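You operate a simulated robot arm through the tools that you are given. There is no shell and no other tool. Be economical: measure what you need, move in short steps, check, and stop when the job is done.

You run a simulated robot arm. Do the job below in one go: nothing can be reset, and whatever is moved stays where it is left.

JOB
Switch on the board and the sound, pick the rules picture and set the volume to 3.
Fine: leave the markers and the eraser.

Only the result counts: the job must be done as asked and must still hold three seconds after the hand-in. Knocking over, shifting, dropping, spilling or breaking anything else fails it.

ROBOT AND FRAMES
A 6-joint arm with a two-finger parallel gripper, fixed in place. Base frame: the origin is at the foot of the arm, x ahead of it, y to its left, z up. Units: mm, rad, N and s.
With the tool pointing down near the work surface it reaches from about 100 to 740 mm from the base axis. Its first joint turns from -2.897 to 2.897 rad. Payload 3.91 kg.
The TCP is the grasp point between the finger pads, 30 mm short of the fingertips. In the tool frame z runs along the fingers and y along their closing line. The gripper opens to 110 mm. The fingers are 20 mm wide and 10 mm thick; the gripper's body (48 by 112 mm) begins 55 mm behind the TCP.
Orientation is that of the tool frame in the base frame, as a unit quaternion [w, x, y, z]. With the fingers straight down and closing along the base's y, the tool's x points along the base's -x, its y along +y and its z along -z.

CONTROLS
- The arm moves only by the tool arm_command. Its argument "moves" is a list that holds one entry, the list of rows, each a list of 7 numbers: the turn, a rotation vector about the tool's x, y, z in rad, then the shift along the tool's x, y, z in m, then the gripper command, from -1 (shut) to 1 (fully open), values between in proportion. In form: [[[rx, ry, rz, tx, ty, tz, gripper], ...]]. A call has 1 to 12 rows; each row shifts and turns the commanded pose from where the row before left it, along the tool's axes as they then stand. Rows are played at 5 a second. More than 50 mm and 0.15 rad between two rows, or a gripper value outside its range, and nothing of the call is played. Where a pose cannot be reached the arm comes as near as it can. A force on the tool above 40 N (or 10 N above the force at the start of the call, whichever is more), or a blocked arm, ends the call early, and 0.2 s more pass. Each finger travels about 45 mm/s and halts on what it meets, pressing with about 34 N; the grip force reading is that of the motor and also rises with nothing between the fingers. The clock runs only during rows and for 0.2 s after the last one: add rows that do not move to give the fingers time. The reply holds the time, the measured pose of the TCP, the force on the tool along the base axes, the opening and the grip force, in the units named above and with some noise, and new pictures: "views" is both (left out), scene, wrist or none.
- Cameras (640 x 400 px; columns grow to the right, rows downward): "scene" is fixed at [48.4, 651, 1563.9]; the picture's right is [-0.81, -0.58, 0.00], its down [-0.42, 0.58, -0.70] and it looks along [0.41, -0.57, -0.71] (base axes); focal length 214 px, centre (320, 200). "wrist" rides on the gripper at [71, 22, -107] in the tool frame; the picture's right is [-0.29, 0.96, 0.00], its down [-0.76, -0.23, -0.61] and it looks along [-0.58, -0.18, 0.79] (tool axes); focal length 243 px, centre (320, 200). There is no depth. A picture from a camera that has moved, and an enlarged one, comes with that camera's place and axes in the base frame and with its lens.
- slide_trunk(by): slides the trunk up (or, below 0, down) by that many mm; the arm rides with it, the base frame stays. It gives what a move gives, with no picture.
- inspect(camera, box): a new picture of the part [left, top, right, bottom] of that camera's present view, enlarged. The clock stands still meanwhile.
- hand_in(): hands the job in; it is judged then, once.

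Work in short steps. Places have to be worked out from the pictures, the camera data and where the tool is seen: move nearer, look again, correct. Check each grasp and each placing, and mend what went wrong. You have 120 turns and 170 pictures in all, those below and enlarged ones among them. Open the gripper and draw the arm clear of the work before you hand the job in, unless the task says otherwise; then end with one line.

The tools are called after "Call:" as name(argument=value, ...) on one line, values as JSON. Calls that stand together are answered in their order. arm_command: Moves the arm, as the interface text tells. Its arguments: {"type":"object","properties":{"moves":{"type":"array","items":{"type":"array","items":{"type":"array","items":{"type":"number"}}}},"views":{"type":"string","enum":["both","scene","wrist","none"]}},"required":["moves"]} The other tools are called the same way: slide_trunk (by) slides the trunk up or down; inspect (camera, box) takes an enlarged picture of a part of a camera's view; hand_in () hands the job in.

At the start:

```text
time_s: 0.0
tool_pos: [272.2, 286.4, 1348.2]
ee_rot: [-0.001, 0.0, 1.0, 0.0]
force: [0.7, -0.3, 0.6]
gripper_width: 110.3
gripper_force: 0.0
trunk travel left (down, up): [-525.0, 65.0]
```

scene: 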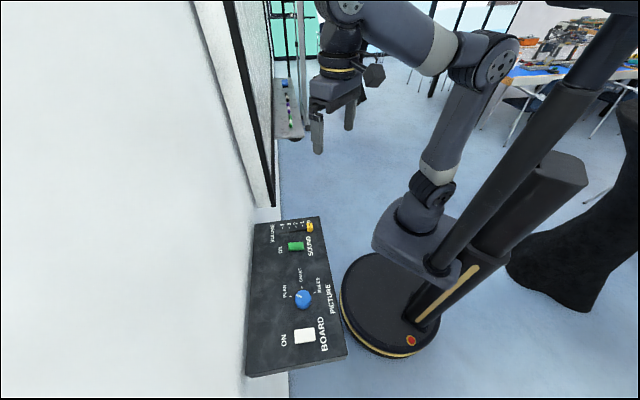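
wrist: 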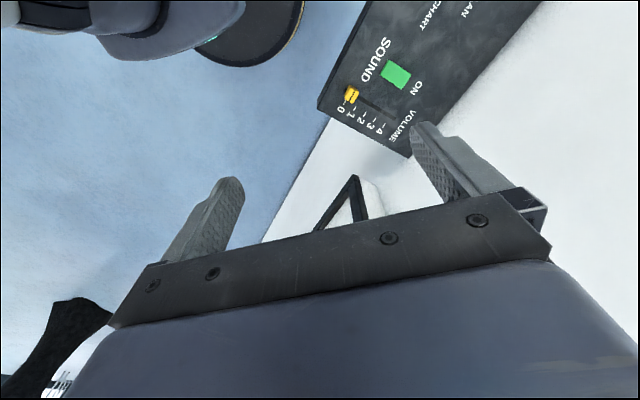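

The scene shows a control panel with a white BOARD button, a blue PICTURE knob, a green SOUND button and a yellow VOLUME slider. I enlarge it to read the details.

Call:
inspect(camera="scene", box=[230, 205, 360, 290])

Call:
inspect(camera="scene", box=[230, 280, 360, 385])

Call:
inspect(camera="wrist", box=[300, 0, 560, 170])

```text
4.71 times, centred on (295, 248) of scene
camera zoom: at [48.4, 651.0, 1563.9], right [-0.81, -0.58, 0.0], down [-0.42, 0.58, -0.7], along [0.41, -0.57, -0.71], focal length 1009 px, centre (438, -24)
```

zoom: 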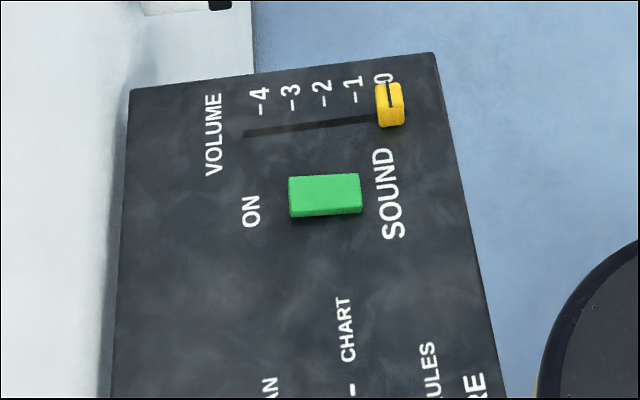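

```text
3.81 times, centred on (295, 332) of scene
camera zoom: at [48.4, 651.0, 1563.9], right [-0.81, -0.58, 0.0], down [-0.42, 0.58, -0.7], along [0.41, -0.57, -0.71], focal length 817 px, centre (415, -305)
```

zoom: 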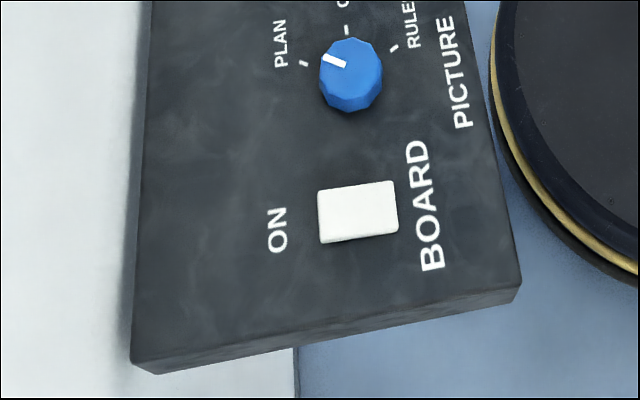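

```text
2.35 times, centred on (430, 85) of wrist
camera zoom: at [200.9, 309.5, 1456.3], right [0.29, 0.96, 0.0], down [0.76, -0.23, 0.61], along [0.58, -0.18, -0.79], focal length 571 px, centre (61, 471)
```

zoom: 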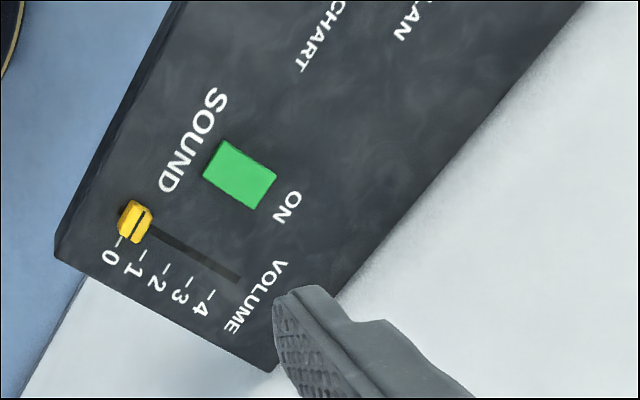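

The two views triangulate. The green button is near (312, 406, 1010), the slider knob near (320, 329, 1012), and the panel top is at z≈1000, turned 45°. I turn the tool 45° to line up with the panel, descend part-way and shut the gripper.

Call:
arm_command(moves=[[[0, 0, 0.1309, 0, 0, 0.02, -1], [0, 0, 0.1309, 0, 0, 0.02, -1], [0, 0, 0.1309, 0, 0, 0.02, -1], [0, 0, 0.1309, 0, 0, 0.02, -1], [0, 0, 0.1309, 0, 0, 0.02, -1], [0, 0, 0.1309, 0, 0, 0.02, -1], [0, 0, 0, 0.028, 0.04, 0.02, -1], [0, 0, 0, 0.028, 0.04, 0.02, -1]]])

```text
refused: row 7 steps farther than a row can; nothing moved
```

That row slightly exceeded the 50 mm step limit, so I repeat it with smaller steps.

Call:
arm_command(moves=[[[0, 0, 0.1309, 0, 0, 0.02, -1], [0, 0, 0.1309, 0, 0, 0.02, -1], [0, 0, 0.1309, 0, 0, 0.02, -1], [0, 0, 0.1309, 0, 0, 0.02, -1], [0, 0, 0.1309, 0, 0, 0.02, -1], [0, 0, 0.1309, 0, 0, 0.02, -1], [0, 0, 0, 0.02, 0.03, 0.02, -1], [0, 0, 0, 0.02, 0.03, 0.02, -1], [0, 0, 0, 0.016, 0.02, 0.02, -1], [0, 0, 0, 0, 0, 0, -1]]])

```text
time_s: 2.2
tool_pos: [290.0, 383.4, 1168.6]
ee_rot: [0.0, 0.383, 0.924, 0.0]
force: [-0.5, -0.3, -1.2]
gripper_width: 0.1
gripper_force: 33.7
trunk travel left (down, up): [-525.0, 65.0]
camera wrist: at [255.2, 450.0, 1277.5], right [0.88, 0.47, 0.0], down [0.37, -0.7, 0.61], along [0.29, -0.54, -0.79], focal length 243 px, centre (320, 200)
```

scene: 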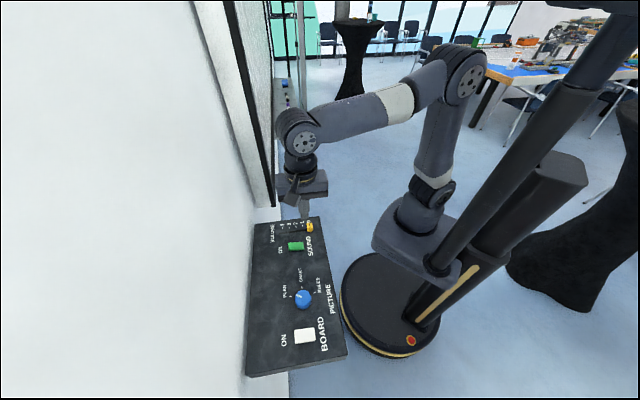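
wrist: 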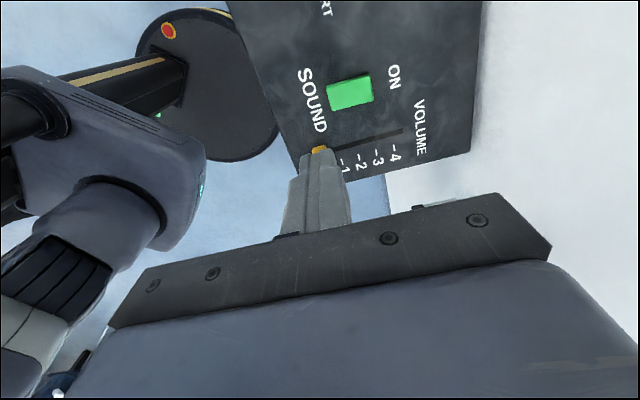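

The turn worked and nothing is near the arm. I look closely at the green switch to see what kind it is and which end is raised.

Call:
inspect(camera="wrist", box=[290, 50, 450, 180])

Call:
inspect(camera="scene", box=[270, 230, 320, 262])

Call:
inspect(camera="scene", box=[280, 320, 330, 352])

```text
3.08 times, centred on (370, 115) of wrist
camera zoom: at [255.2, 450.0, 1277.5], right [0.88, 0.47, 0.0], down [0.37, -0.7, 0.61], along [0.29, -0.54, -0.79], focal length 746 px, centre (166, 462)
```

zoom: 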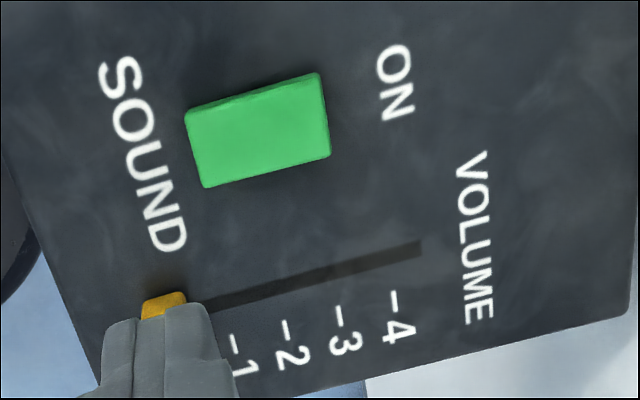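

```text
12.50 times, centred on (295, 246) of scene
camera zoom: at [48.4, 651.0, 1563.9], right [-0.81, -0.58, 0.0], down [-0.42, 0.58, -0.7], along [0.41, -0.57, -0.71], focal length 2681 px, centre (632, -375)
```

zoom: 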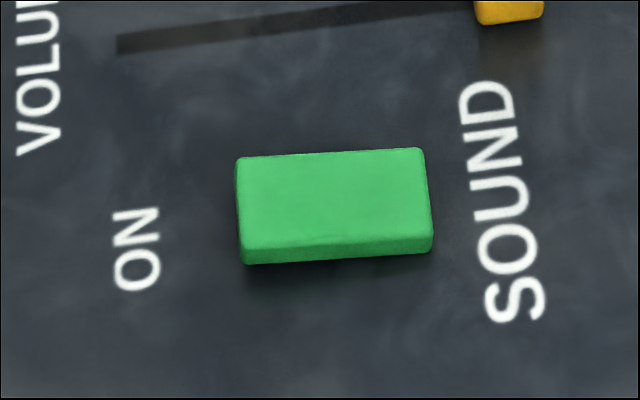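

```text
12.50 times, centred on (305, 336) of scene
camera zoom: at [48.4, 651.0, 1563.9], right [-0.81, -0.58, 0.0], down [-0.42, 0.58, -0.7], along [0.41, -0.57, -0.71], focal length 2681 px, centre (508, -1500)
```

zoom: 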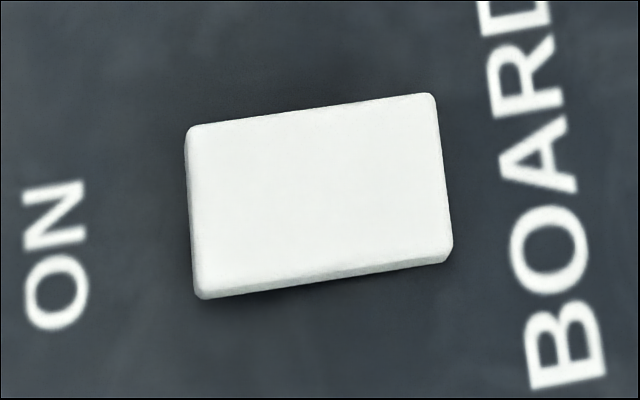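

Both look like rockers, long along the panel's "ON" direction (tool +y). I move the closed tips above the ON half of the green switch, at about (321, 414), and look at close range.

Call:
arm_command(moves=[[[0, 0, 0, 0, 0.022, 0.03, -1], [0, 0, 0, 0, 0.022, 0.03, -1], [0, 0, 0, 0, 0, 0.03, -1], [0, 0, 0, 0, 0, 0, -1]]])

Call:
inspect(camera="wrist", box=[200, 60, 440, 210])

```text
time_s: 3.2
tool_pos: [321.1, 414.4, 1078.0]
ee_rot: [0.001, 0.383, 0.924, 0.0]
force: [-0.3, -0.1, 0.9]
gripper_width: 0.0
gripper_force: 34.1
trunk travel left (down, up): [-525.0, 65.0]
camera wrist: at [284.7, 480.7, 1186.7], right [0.88, 0.47, 0.0], down [0.37, -0.7, 0.61], along [0.29, -0.54, -0.79], focal length 243 px, centre (320, 200)
```

scene: 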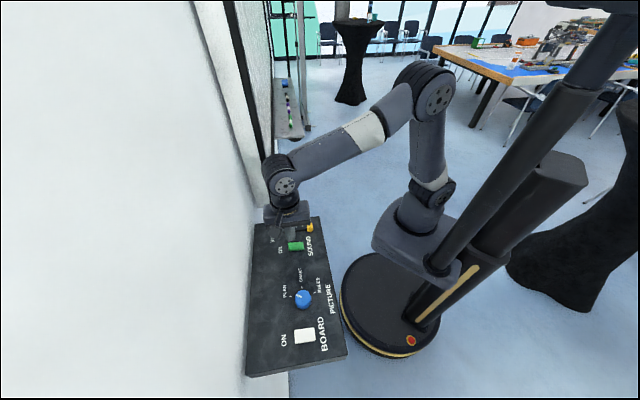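
wrist: 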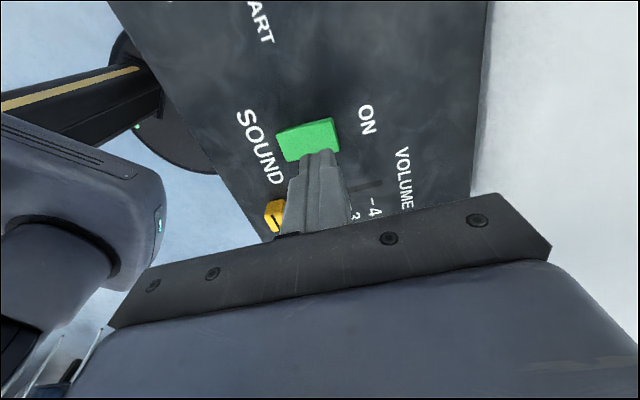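

```text
2.67 times, centred on (320, 135) of wrist
camera zoom: at [284.7, 480.7, 1186.7], right [0.88, 0.47, 0.0], down [0.37, -0.7, 0.61], along [0.29, -0.54, -0.79], focal length 647 px, centre (320, 373)
```

zoom: 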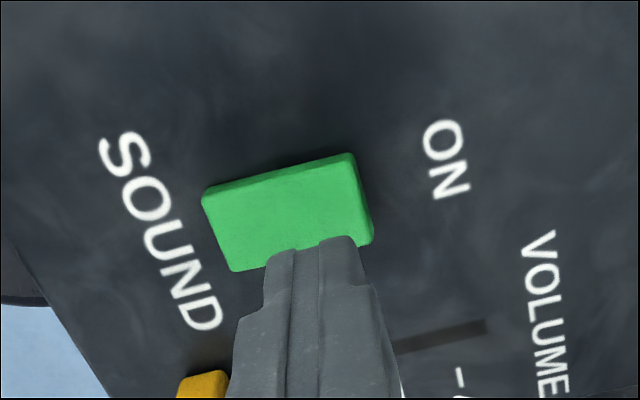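

The ON end of the green rocker stands higher, so it is off. I lower the tips onto the ON half in small steps.

Call:
arm_command(moves=[[[0, 0, 0, 0, 0, 0.015, -1], [0, 0, 0, 0, 0, 0.01, -1], [0, 0, 0, 0, 0, 0.003, -1], [0, 0, 0, 0, 0, 0.003, -1], [0, 0, 0, 0, 0, 0.003, -1], [0, 0, 0, 0, 0, 0.002, -1], [0, 0, 0, 0, 0, 0, -1]]], views="wrist")

Call:
inspect(camera="wrist", box=[200, 60, 440, 210])

```text
time_s: 4.8
tool_pos: [321.1, 415.1, 1041.6]
ee_rot: [0.0, 0.383, 0.924, 0.001]
force: [1.3, 0.9, -0.2]
gripper_width: 0.0
gripper_force: 34.1
trunk travel left (down, up): [-525.0, 65.0]
camera wrist: at [285.0, 481.0, 1149.8], right [0.88, 0.47, 0.0], down [0.37, -0.7, 0.61], along [0.29, -0.54, -0.79], focal length 243 px, centre (320, 200)
```

wrist: 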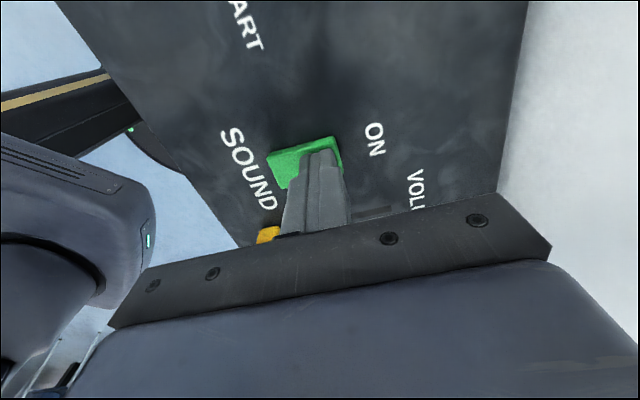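

```text
2.67 times, centred on (320, 135) of wrist
camera zoom: at [285.0, 481.0, 1149.8], right [0.88, 0.47, 0.0], down [0.37, -0.7, 0.61], along [0.29, -0.54, -0.79], focal length 647 px, centre (320, 373)
```

zoom: 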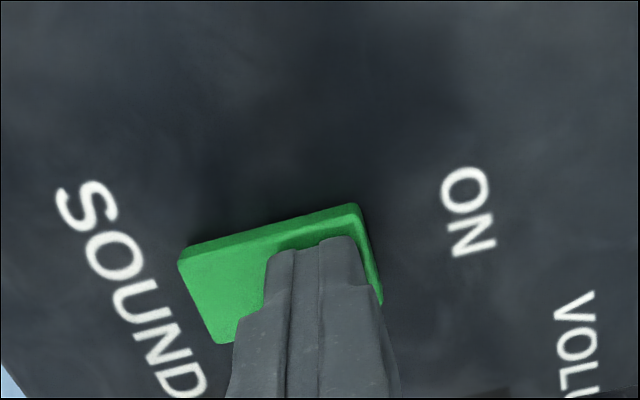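

The tips (z≈1012) are just about touching, with no force yet. I keep pressing in 2 mm steps.

Call:
arm_command(moves=[[[0, 0, 0, 0, 0, 0.002, -1], [0, 0, 0, 0, 0, 0.002, -1], [0, 0, 0, 0, 0, 0.002, -1], [0, 0, 0, 0, 0, 0.002, -1], [0, 0, 0, 0, 0, 0, -1]]], views="wrist")

Call:
inspect(camera="wrist", box=[200, 60, 440, 210])

```text
time_s: 5.8
tool_pos: [321.7, 415.3, 1040.9]
ee_rot: [0.0, 0.383, 0.924, 0.006]
force: [-5.4, -5.4, 16.2]
gripper_width: 0.1
gripper_force: 33.4
trunk travel left (down, up): [-525.0, 65.0]
stopped in row 4: the force on the tool passed its limit (the readings are from after the stop); the commanded pose is now the measured one
camera wrist: at [285.0, 480.4, 1149.3], right [0.88, 0.47, 0.01], down [0.37, -0.71, 0.6], along [0.29, -0.53, -0.8], focal length 243 px, centre (320, 200)
```

wrist: 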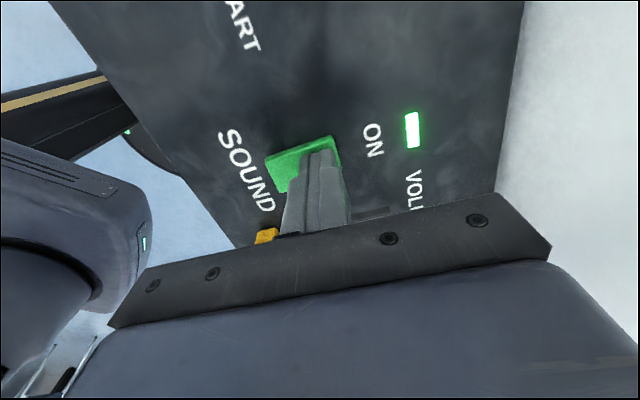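

```text
2.67 times, centred on (320, 135) of wrist
camera zoom: at [285.0, 480.4, 1149.3], right [0.88, 0.47, 0.01], down [0.37, -0.71, 0.6], along [0.29, -0.53, -0.8], focal length 647 px, centre (320, 373)
```

zoom: 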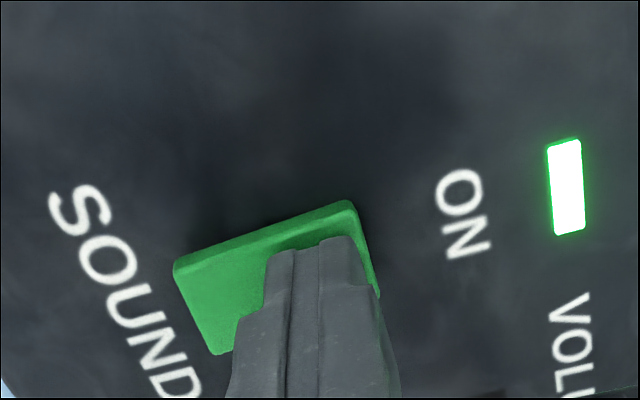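

A green lamp has come on beside the SOUND switch. I lift off and check that it stays on.

Call:
arm_command(moves=[[[0, 0, 0, 0, 0, -0.02, -1], [0, 0, 0, 0, 0, -0.03, -1], [0, 0, 0, 0, 0, -0.03, -1], [0, 0, 0, 0, 0, 0, -1]]])

```text
time_s: 6.8
tool_pos: [320.1, 415.9, 1120.4]
ee_rot: [0.0, 0.382, 0.924, 0.005]
force: [0.4, 0.2, 0.8]
gripper_width: 0.0
gripper_force: 34.1
trunk travel left (down, up): [-525.0, 65.0]
camera wrist: at [284.3, 481.0, 1228.1], right [0.88, 0.47, 0.01], down [0.37, -0.71, 0.6], along [0.29, -0.53, -0.8], focal length 243 px, centre (320, 200)
```

scene: 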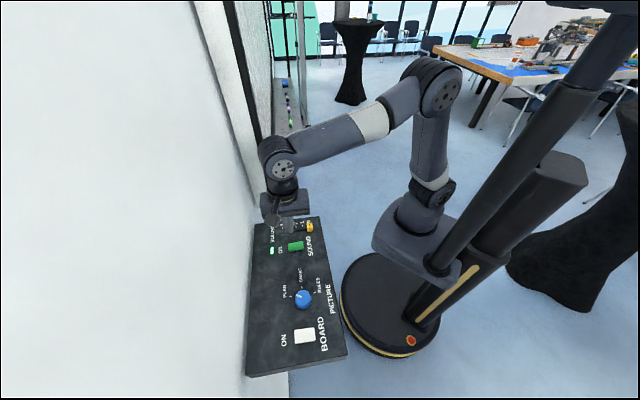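
wrist: 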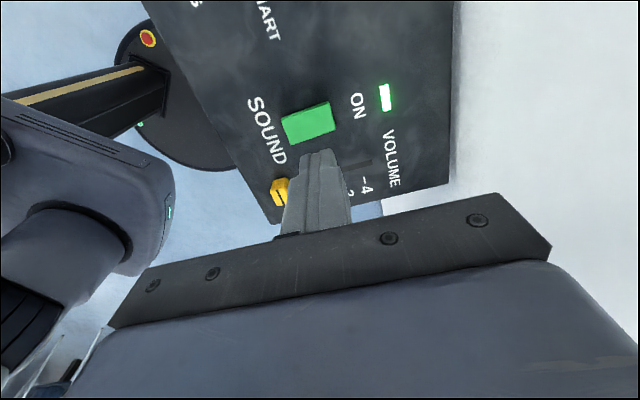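

The SOUND lamp stays lit. I straighten the small tilt and travel along the panel to above the ON half of the white BOARD switch, at about (154, 580).

Call:
arm_command(moves=[[[0.009, 0, 0, 0, 0, 0, -1], [0, 0, 0, 0.0468, 0, 0, -1], [0, 0, 0, 0.0468, 0, 0, -1], [0, 0, 0, 0.0468, 0, 0, -1], [0, 0, 0, 0.0468, 0, 0, -1], [0, 0, 0, 0.0468, 0, 0, -1], [0, 0, 0, 0, 0, 0.02, -1], [0, 0, 0, 0, 0, 0.02, -1], [0, 0, 0, 0, 0, 0, -1]]])

Call:
inspect(camera="wrist", box=[200, 60, 440, 210])

```text
time_s: 8.8
tool_pos: [156.4, 583.0, 1077.8]
ee_rot: [-0.001, 0.383, 0.924, 0.001]
force: [0.3, -0.6, -0.2]
gripper_width: 0.0
gripper_force: 34.3
trunk travel left (down, up): [-525.0, 65.0]
camera wrist: at [121.4, 648.2, 1187.2], right [0.88, 0.47, 0.0], down [0.38, -0.7, 0.61], along [0.29, -0.53, -0.8], focal length 243 px, centre (320, 200)
```

scene: 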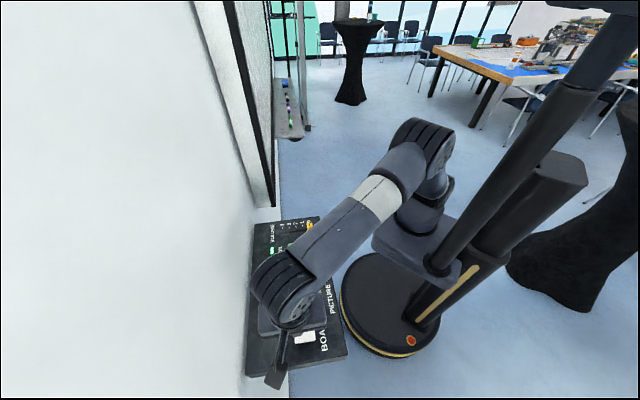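
wrist: 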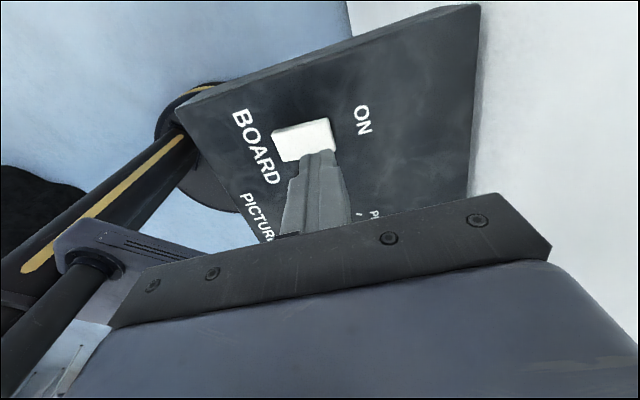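

```text
2.67 times, centred on (320, 135) of wrist
camera zoom: at [121.4, 648.2, 1187.2], right [0.88, 0.47, 0.0], down [0.38, -0.7, 0.61], along [0.29, -0.53, -0.8], focal length 647 px, centre (320, 373)
```

zoom: 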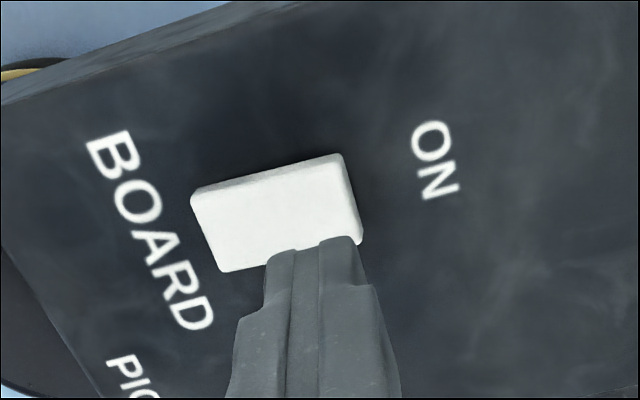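

The tips sit over the ON half in the same way as before, about 3 mm further toward ON. I shift back 2 mm and press down in small steps.

Call:
arm_command(moves=[[[0, 0, 0, 0, -0.002, 0.015, -1], [0, 0, 0, 0, 0, 0.012, -1], [0, 0, 0, 0, 0, 0.004, -1], [0, 0, 0, 0, 0, 0.003, -1], [0, 0, 0, 0, 0, 0.002, -1], [0, 0, 0, 0, 0, 0.002, -1], [0, 0, 0, 0, 0, 0.002, -1], [0, 0, 0, 0, 0, 0.002, -1], [0, 0, 0, 0, 0, 0.002, -1], [0, 0, 0, 0, 0, 0, -1]]], views="wrist")

```text
time_s: 11.1
tool_pos: [155.8, 579.5, 1039.8]
ee_rot: [-0.002, 0.382, 0.924, 0.006]
force: [0.5, -2.7, 10.4]
gripper_width: 0.0
gripper_force: 34.1
trunk travel left (down, up): [-525.0, 65.0]
stopped in row 10: the force on the tool passed its limit (the readings are from after the stop); the commanded pose is now the measured one
camera wrist: at [120.1, 644.9, 1149.8], right [0.88, 0.47, 0.01], down [0.37, -0.71, 0.6], along [0.29, -0.52, -0.8], focal length 243 px, centre (320, 200)
```

wrist: 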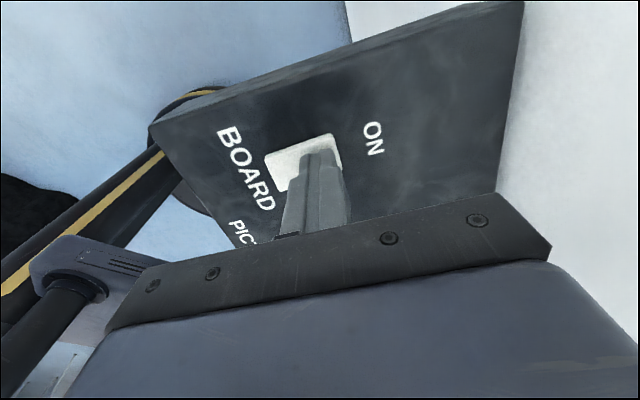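

The force limit was reached, but I see no lamp here; the board may show its state elsewhere. I lift a little and compare the rocker's tilt.

Call:
arm_command(moves=[[[0, 0, 0, 0, 0, -0.02, -1], [0.01, 0, 0, 0, 0, -0.018, -1], [0, 0, 0, 0, 0, 0, -1]]])

Call:
inspect(camera="wrist", box=[200, 60, 440, 210])

```text
time_s: 11.9
tool_pos: [155.2, 581.7, 1078.3]
ee_rot: [-0.004, 0.383, 0.924, 0.0]
force: [0.1, 0.7, 0.7]
gripper_width: 0.1
gripper_force: 34.2
trunk travel left (down, up): [-525.0, 65.0]
camera wrist: at [120.3, 646.2, 1186.7], right [0.88, 0.47, 0.0], down [0.38, -0.7, 0.6], along [0.28, -0.53, -0.8], focal length 243 px, centre (320, 200)
```

scene: 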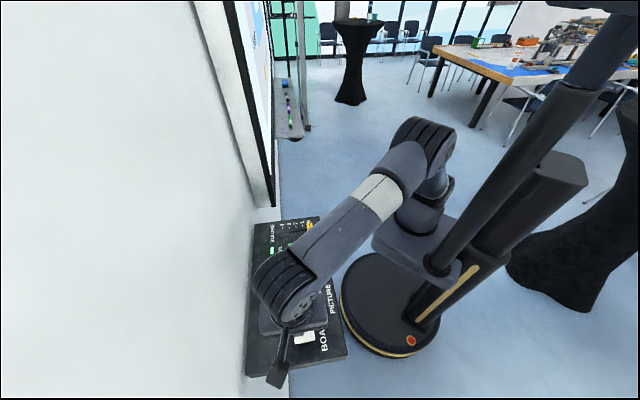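
wrist: 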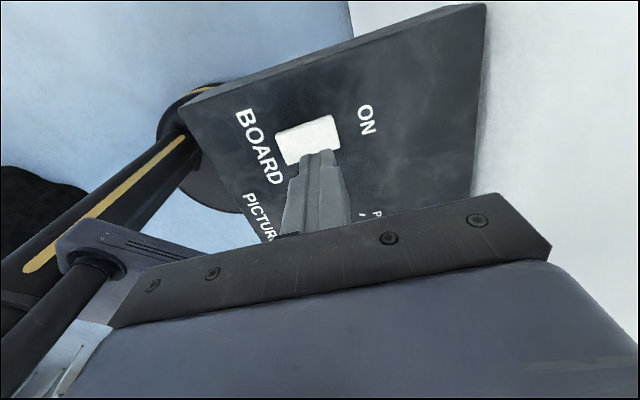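

```text
2.67 times, centred on (320, 135) of wrist
camera zoom: at [120.3, 646.2, 1186.7], right [0.88, 0.47, 0.0], down [0.38, -0.7, 0.6], along [0.28, -0.53, -0.8], focal length 647 px, centre (320, 373)
```

zoom: 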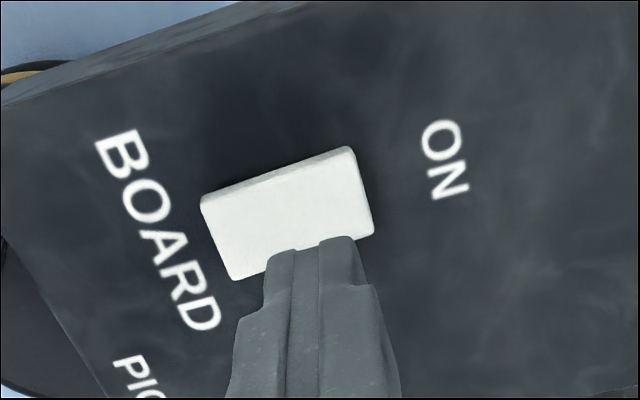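

The rocker has tipped and a picture has appeared on the board at the upper left of the scene, so the board is on. Next I move above the blue knob, estimated at (195, 517), opening to about 70 mm and pre-turning the hand by -0.9 rad.

Call:
arm_command(moves=[[[0, 0, 0, 0, 0, -0.04, -1], [0, 0, 0, -0.0368, -0.0085, 0, 0.27], [0, 0, 0, -0.0368, -0.0085, 0, 0.27], [0, 0, -0.15, 0, 0, 0, 0.27], [0, 0, -0.15, 0, 0, 0, 0.27], [0, 0, -0.15, 0, 0, 0, 0.27], [0, 0, -0.15, 0, 0, 0, 0.27], [0, 0, -0.15, 0, 0, 0, 0.27], [0, 0, -0.15, 0, 0, 0, 0.27], [0, 0, 0, 0, 0, 0.02, 0.27], [0, 0, 0, 0, 0, 0, 0.27]]])

Call:
inspect(camera="wrist", box=[160, 20, 480, 220])

Call:
inspect(camera="scene", box=[240, 210, 360, 370])

```text
time_s: 14.3
tool_pos: [194.6, 516.1, 1097.8]
ee_rot: [-0.004, -0.058, 0.998, 0.002]
force: [0.0, 0.3, -0.4]
gripper_width: 70.2
gripper_force: 0.1
trunk travel left (down, up): [-525.0, 65.0]
camera wrist: at [122.6, 530.5, 1205.8], right [0.18, 0.98, 0.0], down [0.79, -0.14, 0.6], along [0.59, -0.1, -0.8], focal length 243 px, centre (320, 200)
```

scene: 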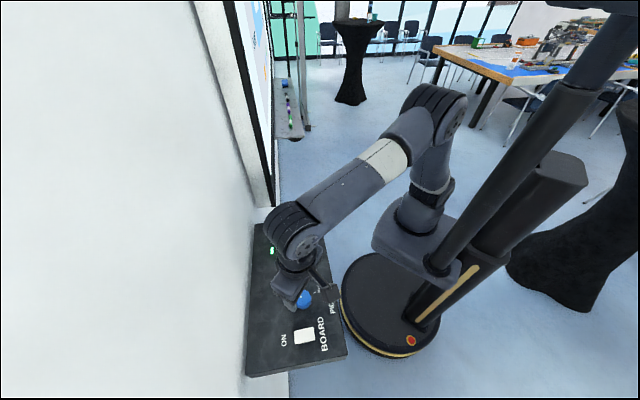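
wrist: 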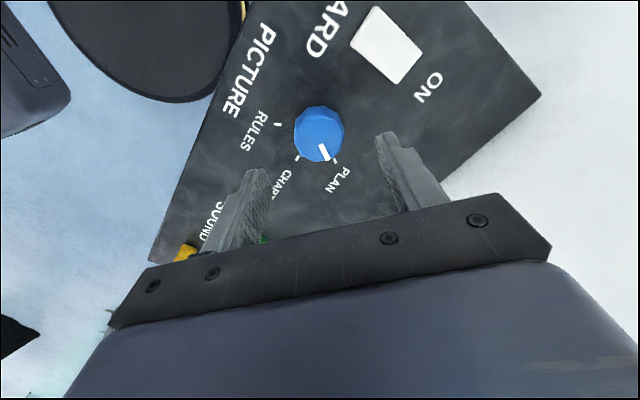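

```text
2.00 times, centred on (320, 120) of wrist
camera zoom: at [122.6, 530.5, 1205.8], right [0.18, 0.98, 0.0], down [0.79, -0.14, 0.6], along [0.59, -0.1, -0.8], focal length 485 px, centre (320, 360)
```

zoom: 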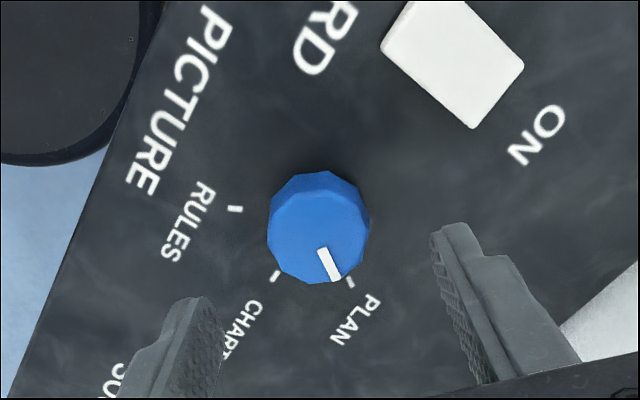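

```text
2.50 times, centred on (300, 290) of scene
camera zoom: at [48.4, 651.0, 1563.9], right [-0.81, -0.58, 0.0], down [-0.42, 0.58, -0.7], along [0.41, -0.57, -0.71], focal length 536 px, centre (370, -25)
```

zoom: 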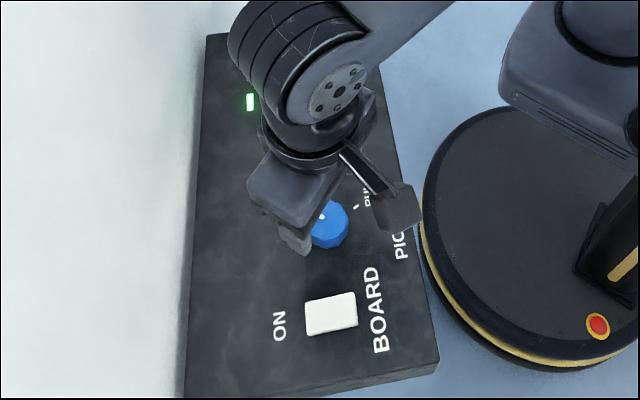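

The knob top comes out at about (196, 516, 1030), within 2 mm of the tool axis. I nudge, lower to TCP z≈1041 and close on it.

Call:
arm_command(moves=[[[0, 0, 0, -0.0015, 0, 0.02, 0.27], [0, 0, 0, 0, 0, 0.02, 0.27], [0, 0, 0, 0, 0, 0.017, 0.27], [0, 0, 0, 0, 0, 0, 0.27], [0, 0, 0, 0, 0, 0, -0.2], [0, 0, 0, 0, 0, 0, -0.5], [0, 0, 0, 0, 0, 0, -0.5]]])

Call:
inspect(camera="wrist", box=[160, 20, 480, 220])

```text
time_s: 15.9
tool_pos: [197.8, 516.4, 1039.5]
ee_rot: [-0.003, -0.057, 0.998, 0.001]
force: [0.5, -9.0, -1.3]
gripper_width: 41.2
gripper_force: 42.4
trunk travel left (down, up): [-525.0, 65.0]
camera wrist: at [124.6, 529.8, 1148.2], right [0.18, 0.98, 0.0], down [0.79, -0.14, 0.6], along [0.59, -0.11, -0.8], focal length 243 px, centre (320, 200)
```

scene: 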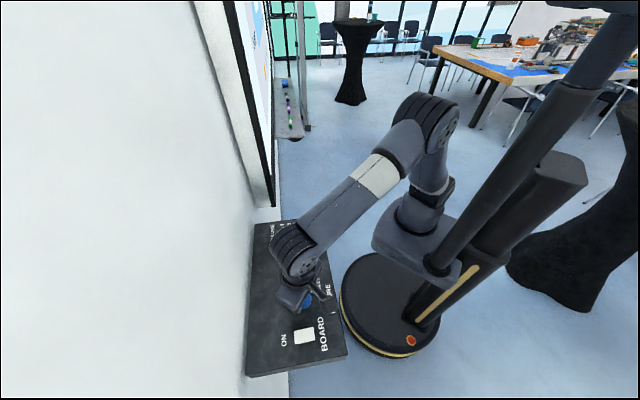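
wrist: 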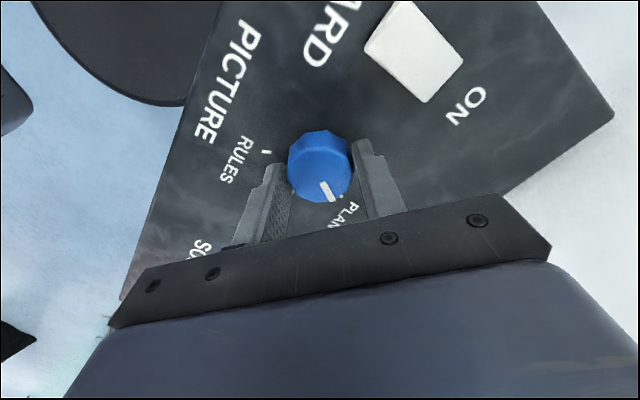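

```text
2.00 times, centred on (320, 120) of wrist
camera zoom: at [124.6, 529.8, 1148.2], right [0.18, 0.98, 0.0], down [0.79, -0.14, 0.6], along [0.59, -0.11, -0.8], focal length 485 px, centre (320, 360)
```

zoom: 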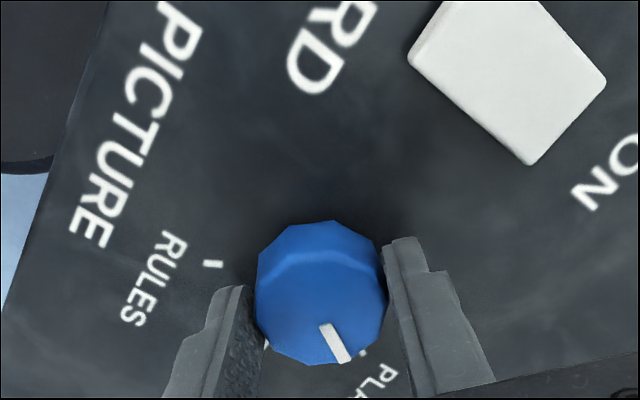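

The knob is gripped at 41 mm. I turn it about 1 rad (clockwise from above) with the first batch and check.

Call:
arm_command(moves=[[[0, 0, 0.1, 0, 0, 0, -0.5], [0, 0, 0.1, 0, 0, 0, -0.5], [0, 0, 0.1, 0, 0, 0, -0.5], [0, 0, 0.1, 0, 0, 0, -0.5], [0, 0, 0.1, 0, 0, 0, -0.5], [0, 0, 0.1, 0, 0, 0, -0.5], [0, 0, 0.1, 0, 0, 0, -0.5], [0, 0, 0.1, 0, 0, 0, -0.5], [0, 0, 0.1, 0, 0, 0, -0.5], [0, 0, 0.1, 0, 0, 0, -0.5]]], views="wrist")

Call:
inspect(camera="wrist", box=[160, 60, 480, 260])

```text
time_s: 18.1
tool_pos: [197.0, 516.1, 1038.4]
ee_rot: [-0.005, 0.429, 0.903, 0.001]
force: [5.4, -7.5, -6.5]
gripper_width: 41.3
gripper_force: 45.1
trunk travel left (down, up): [-525.0, 65.0]
camera wrist: at [169.7, 585.2, 1148.3], right [0.93, 0.38, 0.0], down [0.31, -0.74, 0.6], along [0.23, -0.56, -0.8], focal length 243 px, centre (320, 200)
```

wrist: 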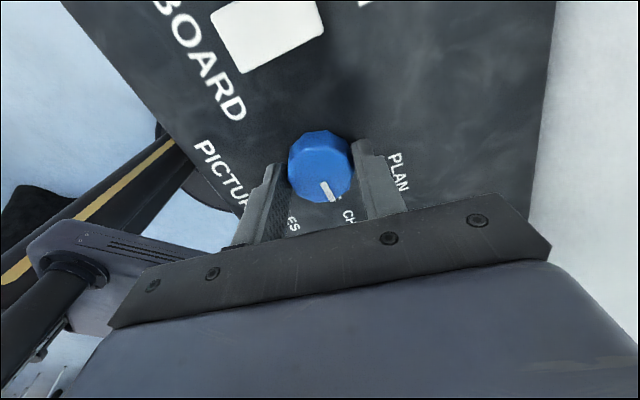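

```text
2.00 times, centred on (320, 160) of wrist
camera zoom: at [169.7, 585.2, 1148.3], right [0.93, 0.38, 0.0], down [0.31, -0.74, 0.6], along [0.23, -0.56, -0.8], focal length 485 px, centre (320, 280)
```

zoom: 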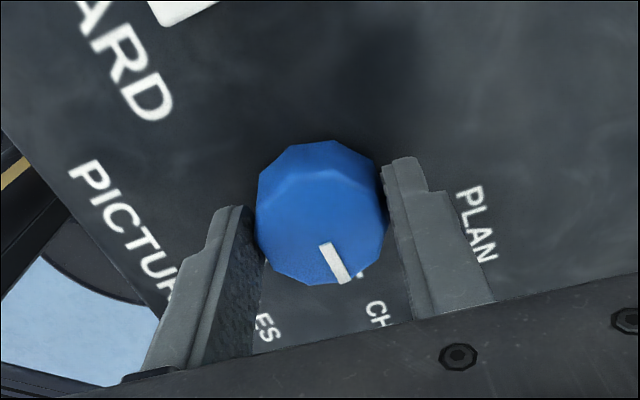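

The knob follows, and after 1.0 rad the pointer stands at CHART exactly as it first stood at PLAN. I turn another 1.0 rad to RULES.

Call:
arm_command(moves=[[[0, 0, 0.1, 0, 0, 0, -0.5], [0, 0, 0.1, 0, 0, 0, -0.5], [0, 0, 0.1, 0, 0, 0, -0.5], [0, 0, 0.1, 0, 0, 0, -0.5], [0, 0, 0.1, 0, 0, 0, -0.5], [0, 0, 0.1, 0, 0, 0, -0.5], [0, 0, 0.1, 0, 0, 0, -0.5], [0, 0, 0.1, 0, 0, 0, -0.5], [0, 0, 0.1, 0, 0, 0, -0.5], [0, 0, 0.1, 0, 0, 0, -0.5], [0, 0, 0, 0, 0, 0, -0.5]]])

Call:
inspect(camera="wrist", box=[160, 60, 480, 260])

```text
time_s: 20.1
tool_pos: [198.2, 516.0, 1040.0]
ee_rot: [-0.014, 0.762, 0.647, -0.01]
force: [-28.8, 6.5, -1.5]
gripper_width: 41.5
gripper_force: 45.4
out of reach, approached as far as the arm can: row 9, 10
trunk travel left (down, up): [-525.0, 65.0]
stopped in row 10: the force on the tool passed its limit (the readings are from after the stop); the commanded pose is now the measured one
camera wrist: at [234.6, 582.3, 1147.0], right [0.9, -0.44, -0.03], down [-0.33, -0.72, 0.61], along [-0.29, -0.54, -0.79], focal length 243 px, centre (320, 200)
```

scene: 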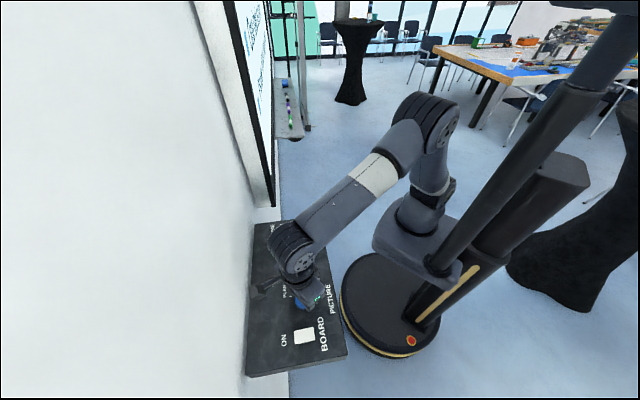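
wrist: 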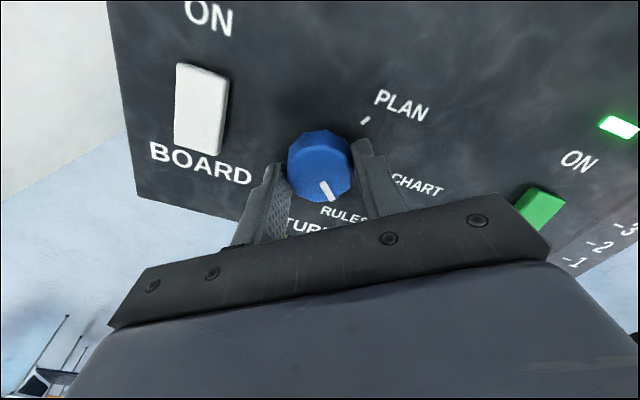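

```text
2.00 times, centred on (320, 160) of wrist
camera zoom: at [234.6, 582.3, 1147.0], right [0.9, -0.44, -0.03], down [-0.33, -0.72, 0.61], along [-0.29, -0.54, -0.79], focal length 485 px, centre (320, 280)
```

zoom: 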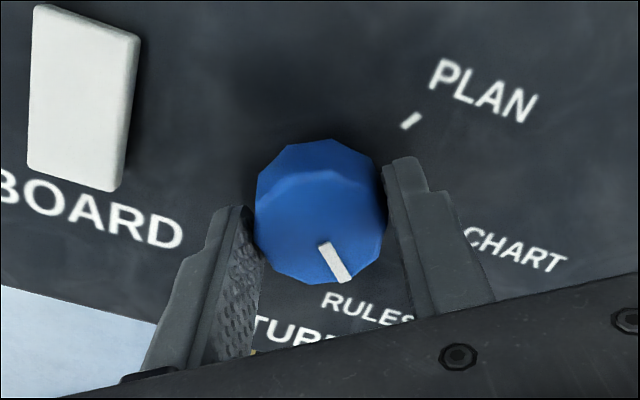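

The wrist reached its limit about 0.15 rad short of RULES. I release, rise and turn back so I can see the pointer and re-grip.

Call:
arm_command(moves=[[[0, 0, 0, 0, 0, 0, 0.27], [0, 0, 0, 0, 0, 0, 0.27], [0, 0, 0, 0, 0, -0.03, 0.27], [0, 0, 0, 0, 0, -0.03, 0.27], [0, 0, -0.14, 0, 0, 0, 0.27], [0, 0, -0.14, 0, 0, 0, 0.27], [0, 0, -0.14, 0, 0, 0, 0.27], [0, 0, -0.14, 0, 0, 0, 0.27], [0, 0, -0.14, 0, 0, 0, 0.27], [0, 0, 0, 0, 0, 0, 0.27]]])

Call:
inspect(camera="wrist", box=[160, 40, 480, 240])

```text
time_s: 22.3
tool_pos: [205.9, 513.5, 1100.3]
ee_rot: [-0.015, 0.494, 0.869, -0.004]
force: [-0.2, 0.3, -0.2]
gripper_width: 69.8
gripper_force: 0.1
trunk travel left (down, up): [-525.0, 65.0]
camera wrist: at [190.8, 585.6, 1209.1], right [0.97, 0.24, -0.03], down [0.21, -0.78, 0.6], along [0.12, -0.58, -0.8], focal length 243 px, centre (320, 200)
```

scene: 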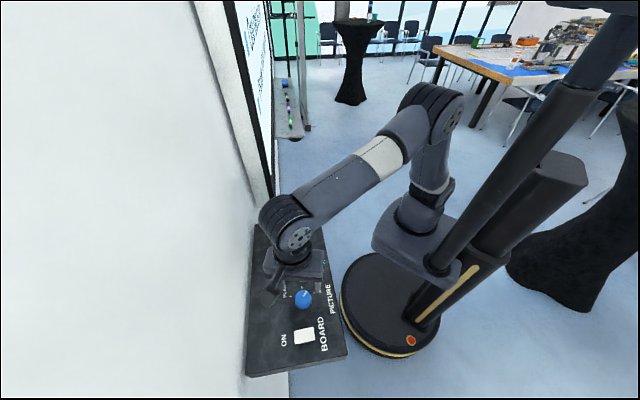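
wrist: 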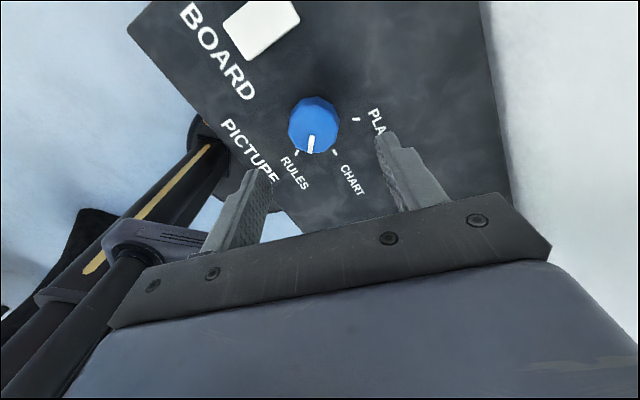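

```text
2.00 times, centred on (320, 140) of wrist
camera zoom: at [190.8, 585.6, 1209.1], right [0.97, 0.24, -0.03], down [0.21, -0.78, 0.6], along [0.12, -0.58, -0.8], focal length 485 px, centre (320, 320)
```

zoom: 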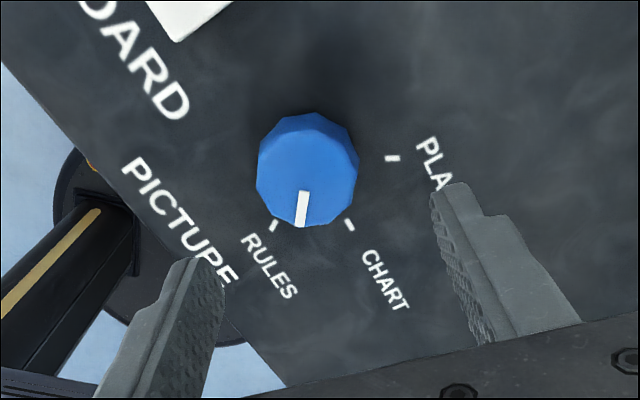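

The pointer sits between CHART and RULES, about 0.4 rad short of RULES. I straighten the tilt, re-centre over the knob, turn back a further 0.5 rad and re-grip.

Call:
arm_command(moves=[[[-0.022, -0.022, 0, 0, 0, 0, 0.27], [0, 0, 0, 0.006, -0.0055, 0, 0.27], [0, 0, -0.125, 0, 0, 0, 0.27], [0, 0, -0.125, 0, 0, 0, 0.27], [0, 0, -0.125, 0, 0, 0, 0.27], [0, 0, -0.125, 0, 0, 0, 0.27], [0, 0, 0, 0, 0, 0, 0.27]]], views="none")

```text
time_s: 23.9
tool_pos: [198.9, 517.3, 1098.9]
ee_rot: [0.0, 0.264, 0.965, 0.001]
force: [-0.8, -0.2, 0.2]
gripper_width: 69.8
gripper_force: 0.1
trunk travel left (down, up): [-525.0, 65.0]
```

The pose is now straight and centred. I lower and grip harder (fully shut command), then turn 0.42 rad.

Call:
arm_command(moves=[[[0, 0, 0, 0, 0, 0.025, 0.27], [0, 0, 0, 0, 0, 0.02, 0.27], [0, 0, 0, 0, 0, 0.014, 0.27], [0, 0, 0, 0, 0, 0, -0.3], [0, 0, 0, 0, 0, 0, -0.6], [0, 0, 0, 0, 0, 0, -1], [0, 0, 0, 0, 0, 0, -1], [0, 0, 0.105, 0, 0, 0, -1], [0, 0, 0.105, 0, 0, 0, -1], [0, 0, 0.105, 0, 0, 0, -1], [0, 0, 0.105, 0, 0, 0, -1], [0, 0, 0, 0, 0, 0, -1]]], views="wrist")

Call:
inspect(camera="wrist", box=[160, 60, 480, 260])

```text
time_s: 26.5
tool_pos: [197.7, 514.9, 1040.6]
ee_rot: [0.001, 0.46, 0.888, 0.001]
force: [-5.4, -10.4, -0.9]
gripper_width: 41.1
gripper_force: 44.0
trunk travel left (down, up): [-525.0, 65.0]
camera wrist: at [174.2, 587.0, 1148.6], right [0.95, 0.31, 0.0], down [0.25, -0.75, 0.61], along [0.19, -0.58, -0.79], focal length 243 px, centre (320, 200)
```

wrist: 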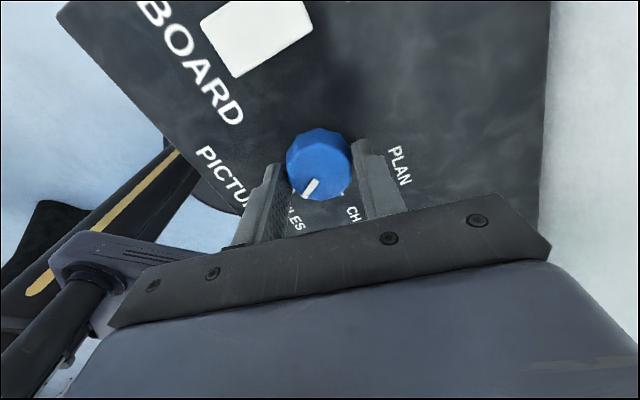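

```text
2.00 times, centred on (320, 160) of wrist
camera zoom: at [174.2, 587.0, 1148.6], right [0.95, 0.31, 0.0], down [0.25, -0.75, 0.61], along [0.19, -0.58, -0.79], focal length 485 px, centre (320, 280)
```

zoom: 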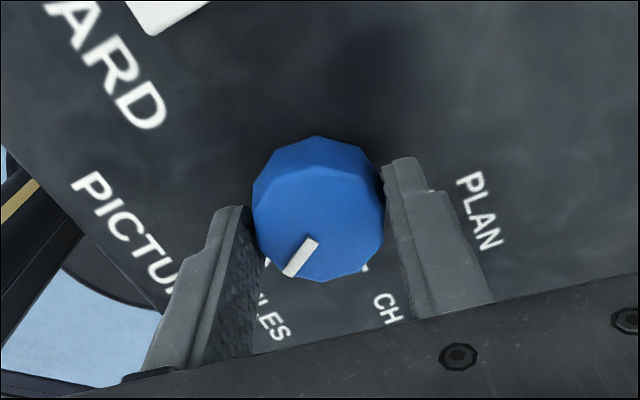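

The pointer now faces roughly -100° in the base frame, close to the RULES tick. I release, rise and check against the tick from above.

Call:
arm_command(moves=[[[0, 0, 0, 0, 0, 0, 0.27], [0, 0, 0, 0, 0, 0, 0.27], [0, 0, 0, 0, 0, -0.03, 0.27], [0, 0, 0, 0, 0, -0.03, 0.27], [0, 0, 0, 0, 0, 0, 0.27]]])

Call:
inspect(camera="wrist", box=[220, 60, 420, 185])

Call:
inspect(camera="scene", box=[280, 270, 340, 320])

Call:
inspect(camera="scene", box=[230, 0, 310, 150])

```text
time_s: 27.7
tool_pos: [200.1, 515.9, 1100.6]
ee_rot: [0.0, 0.461, 0.887, 0.0]
force: [0.6, -1.3, 0.9]
gripper_width: 70.1
gripper_force: 0.0
trunk travel left (down, up): [-525.0, 65.0]
camera wrist: at [175.7, 587.1, 1207.8], right [0.95, 0.31, 0.0], down [0.25, -0.75, 0.61], along [0.19, -0.58, -0.79], focal length 243 px, centre (320, 200)
```

scene: 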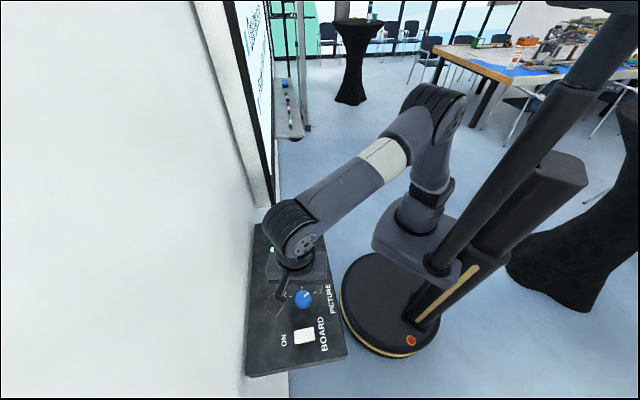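
wrist: 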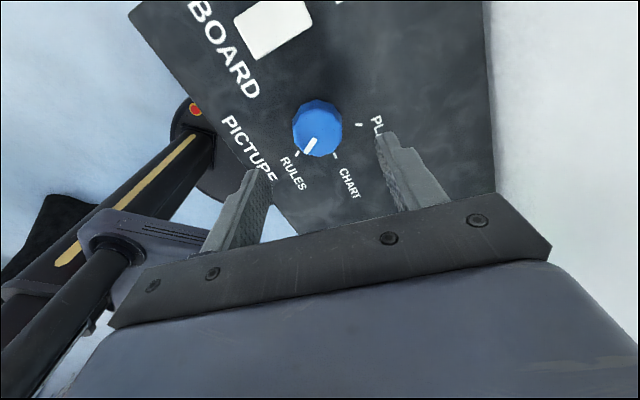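

```text
3.20 times, centred on (320, 122) of wrist
camera zoom: at [175.7, 587.1, 1207.8], right [0.95, 0.31, 0.0], down [0.25, -0.75, 0.61], along [0.19, -0.58, -0.79], focal length 776 px, centre (320, 448)
```

zoom: 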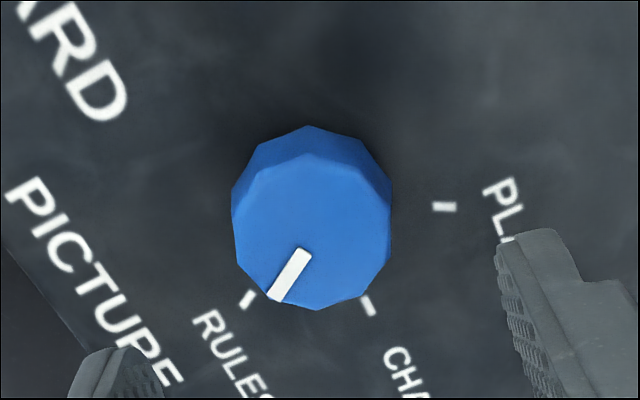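

```text
8.00 times, centred on (310, 295) of scene
camera zoom: at [48.4, 651.0, 1563.9], right [-0.81, -0.58, 0.0], down [-0.42, 0.58, -0.7], along [0.41, -0.57, -0.71], focal length 1716 px, centre (400, -560)
```

zoom: 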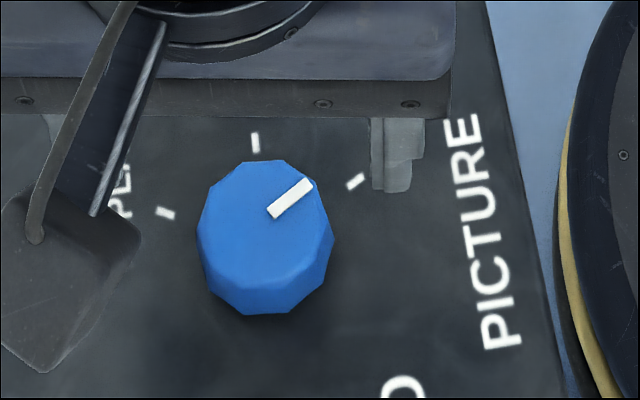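

```text
2.67 times, centred on (270, 75) of scene
camera zoom: at [48.4, 651.0, 1563.9], right [-0.81, -0.58, 0.0], down [-0.42, 0.58, -0.7], along [0.41, -0.57, -0.71], focal length 572 px, centre (453, 533)
```

zoom: 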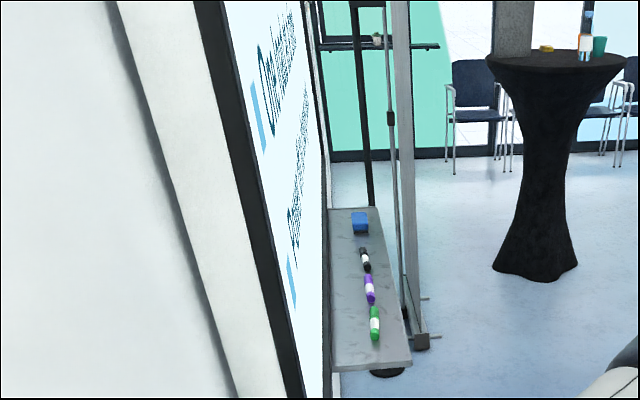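

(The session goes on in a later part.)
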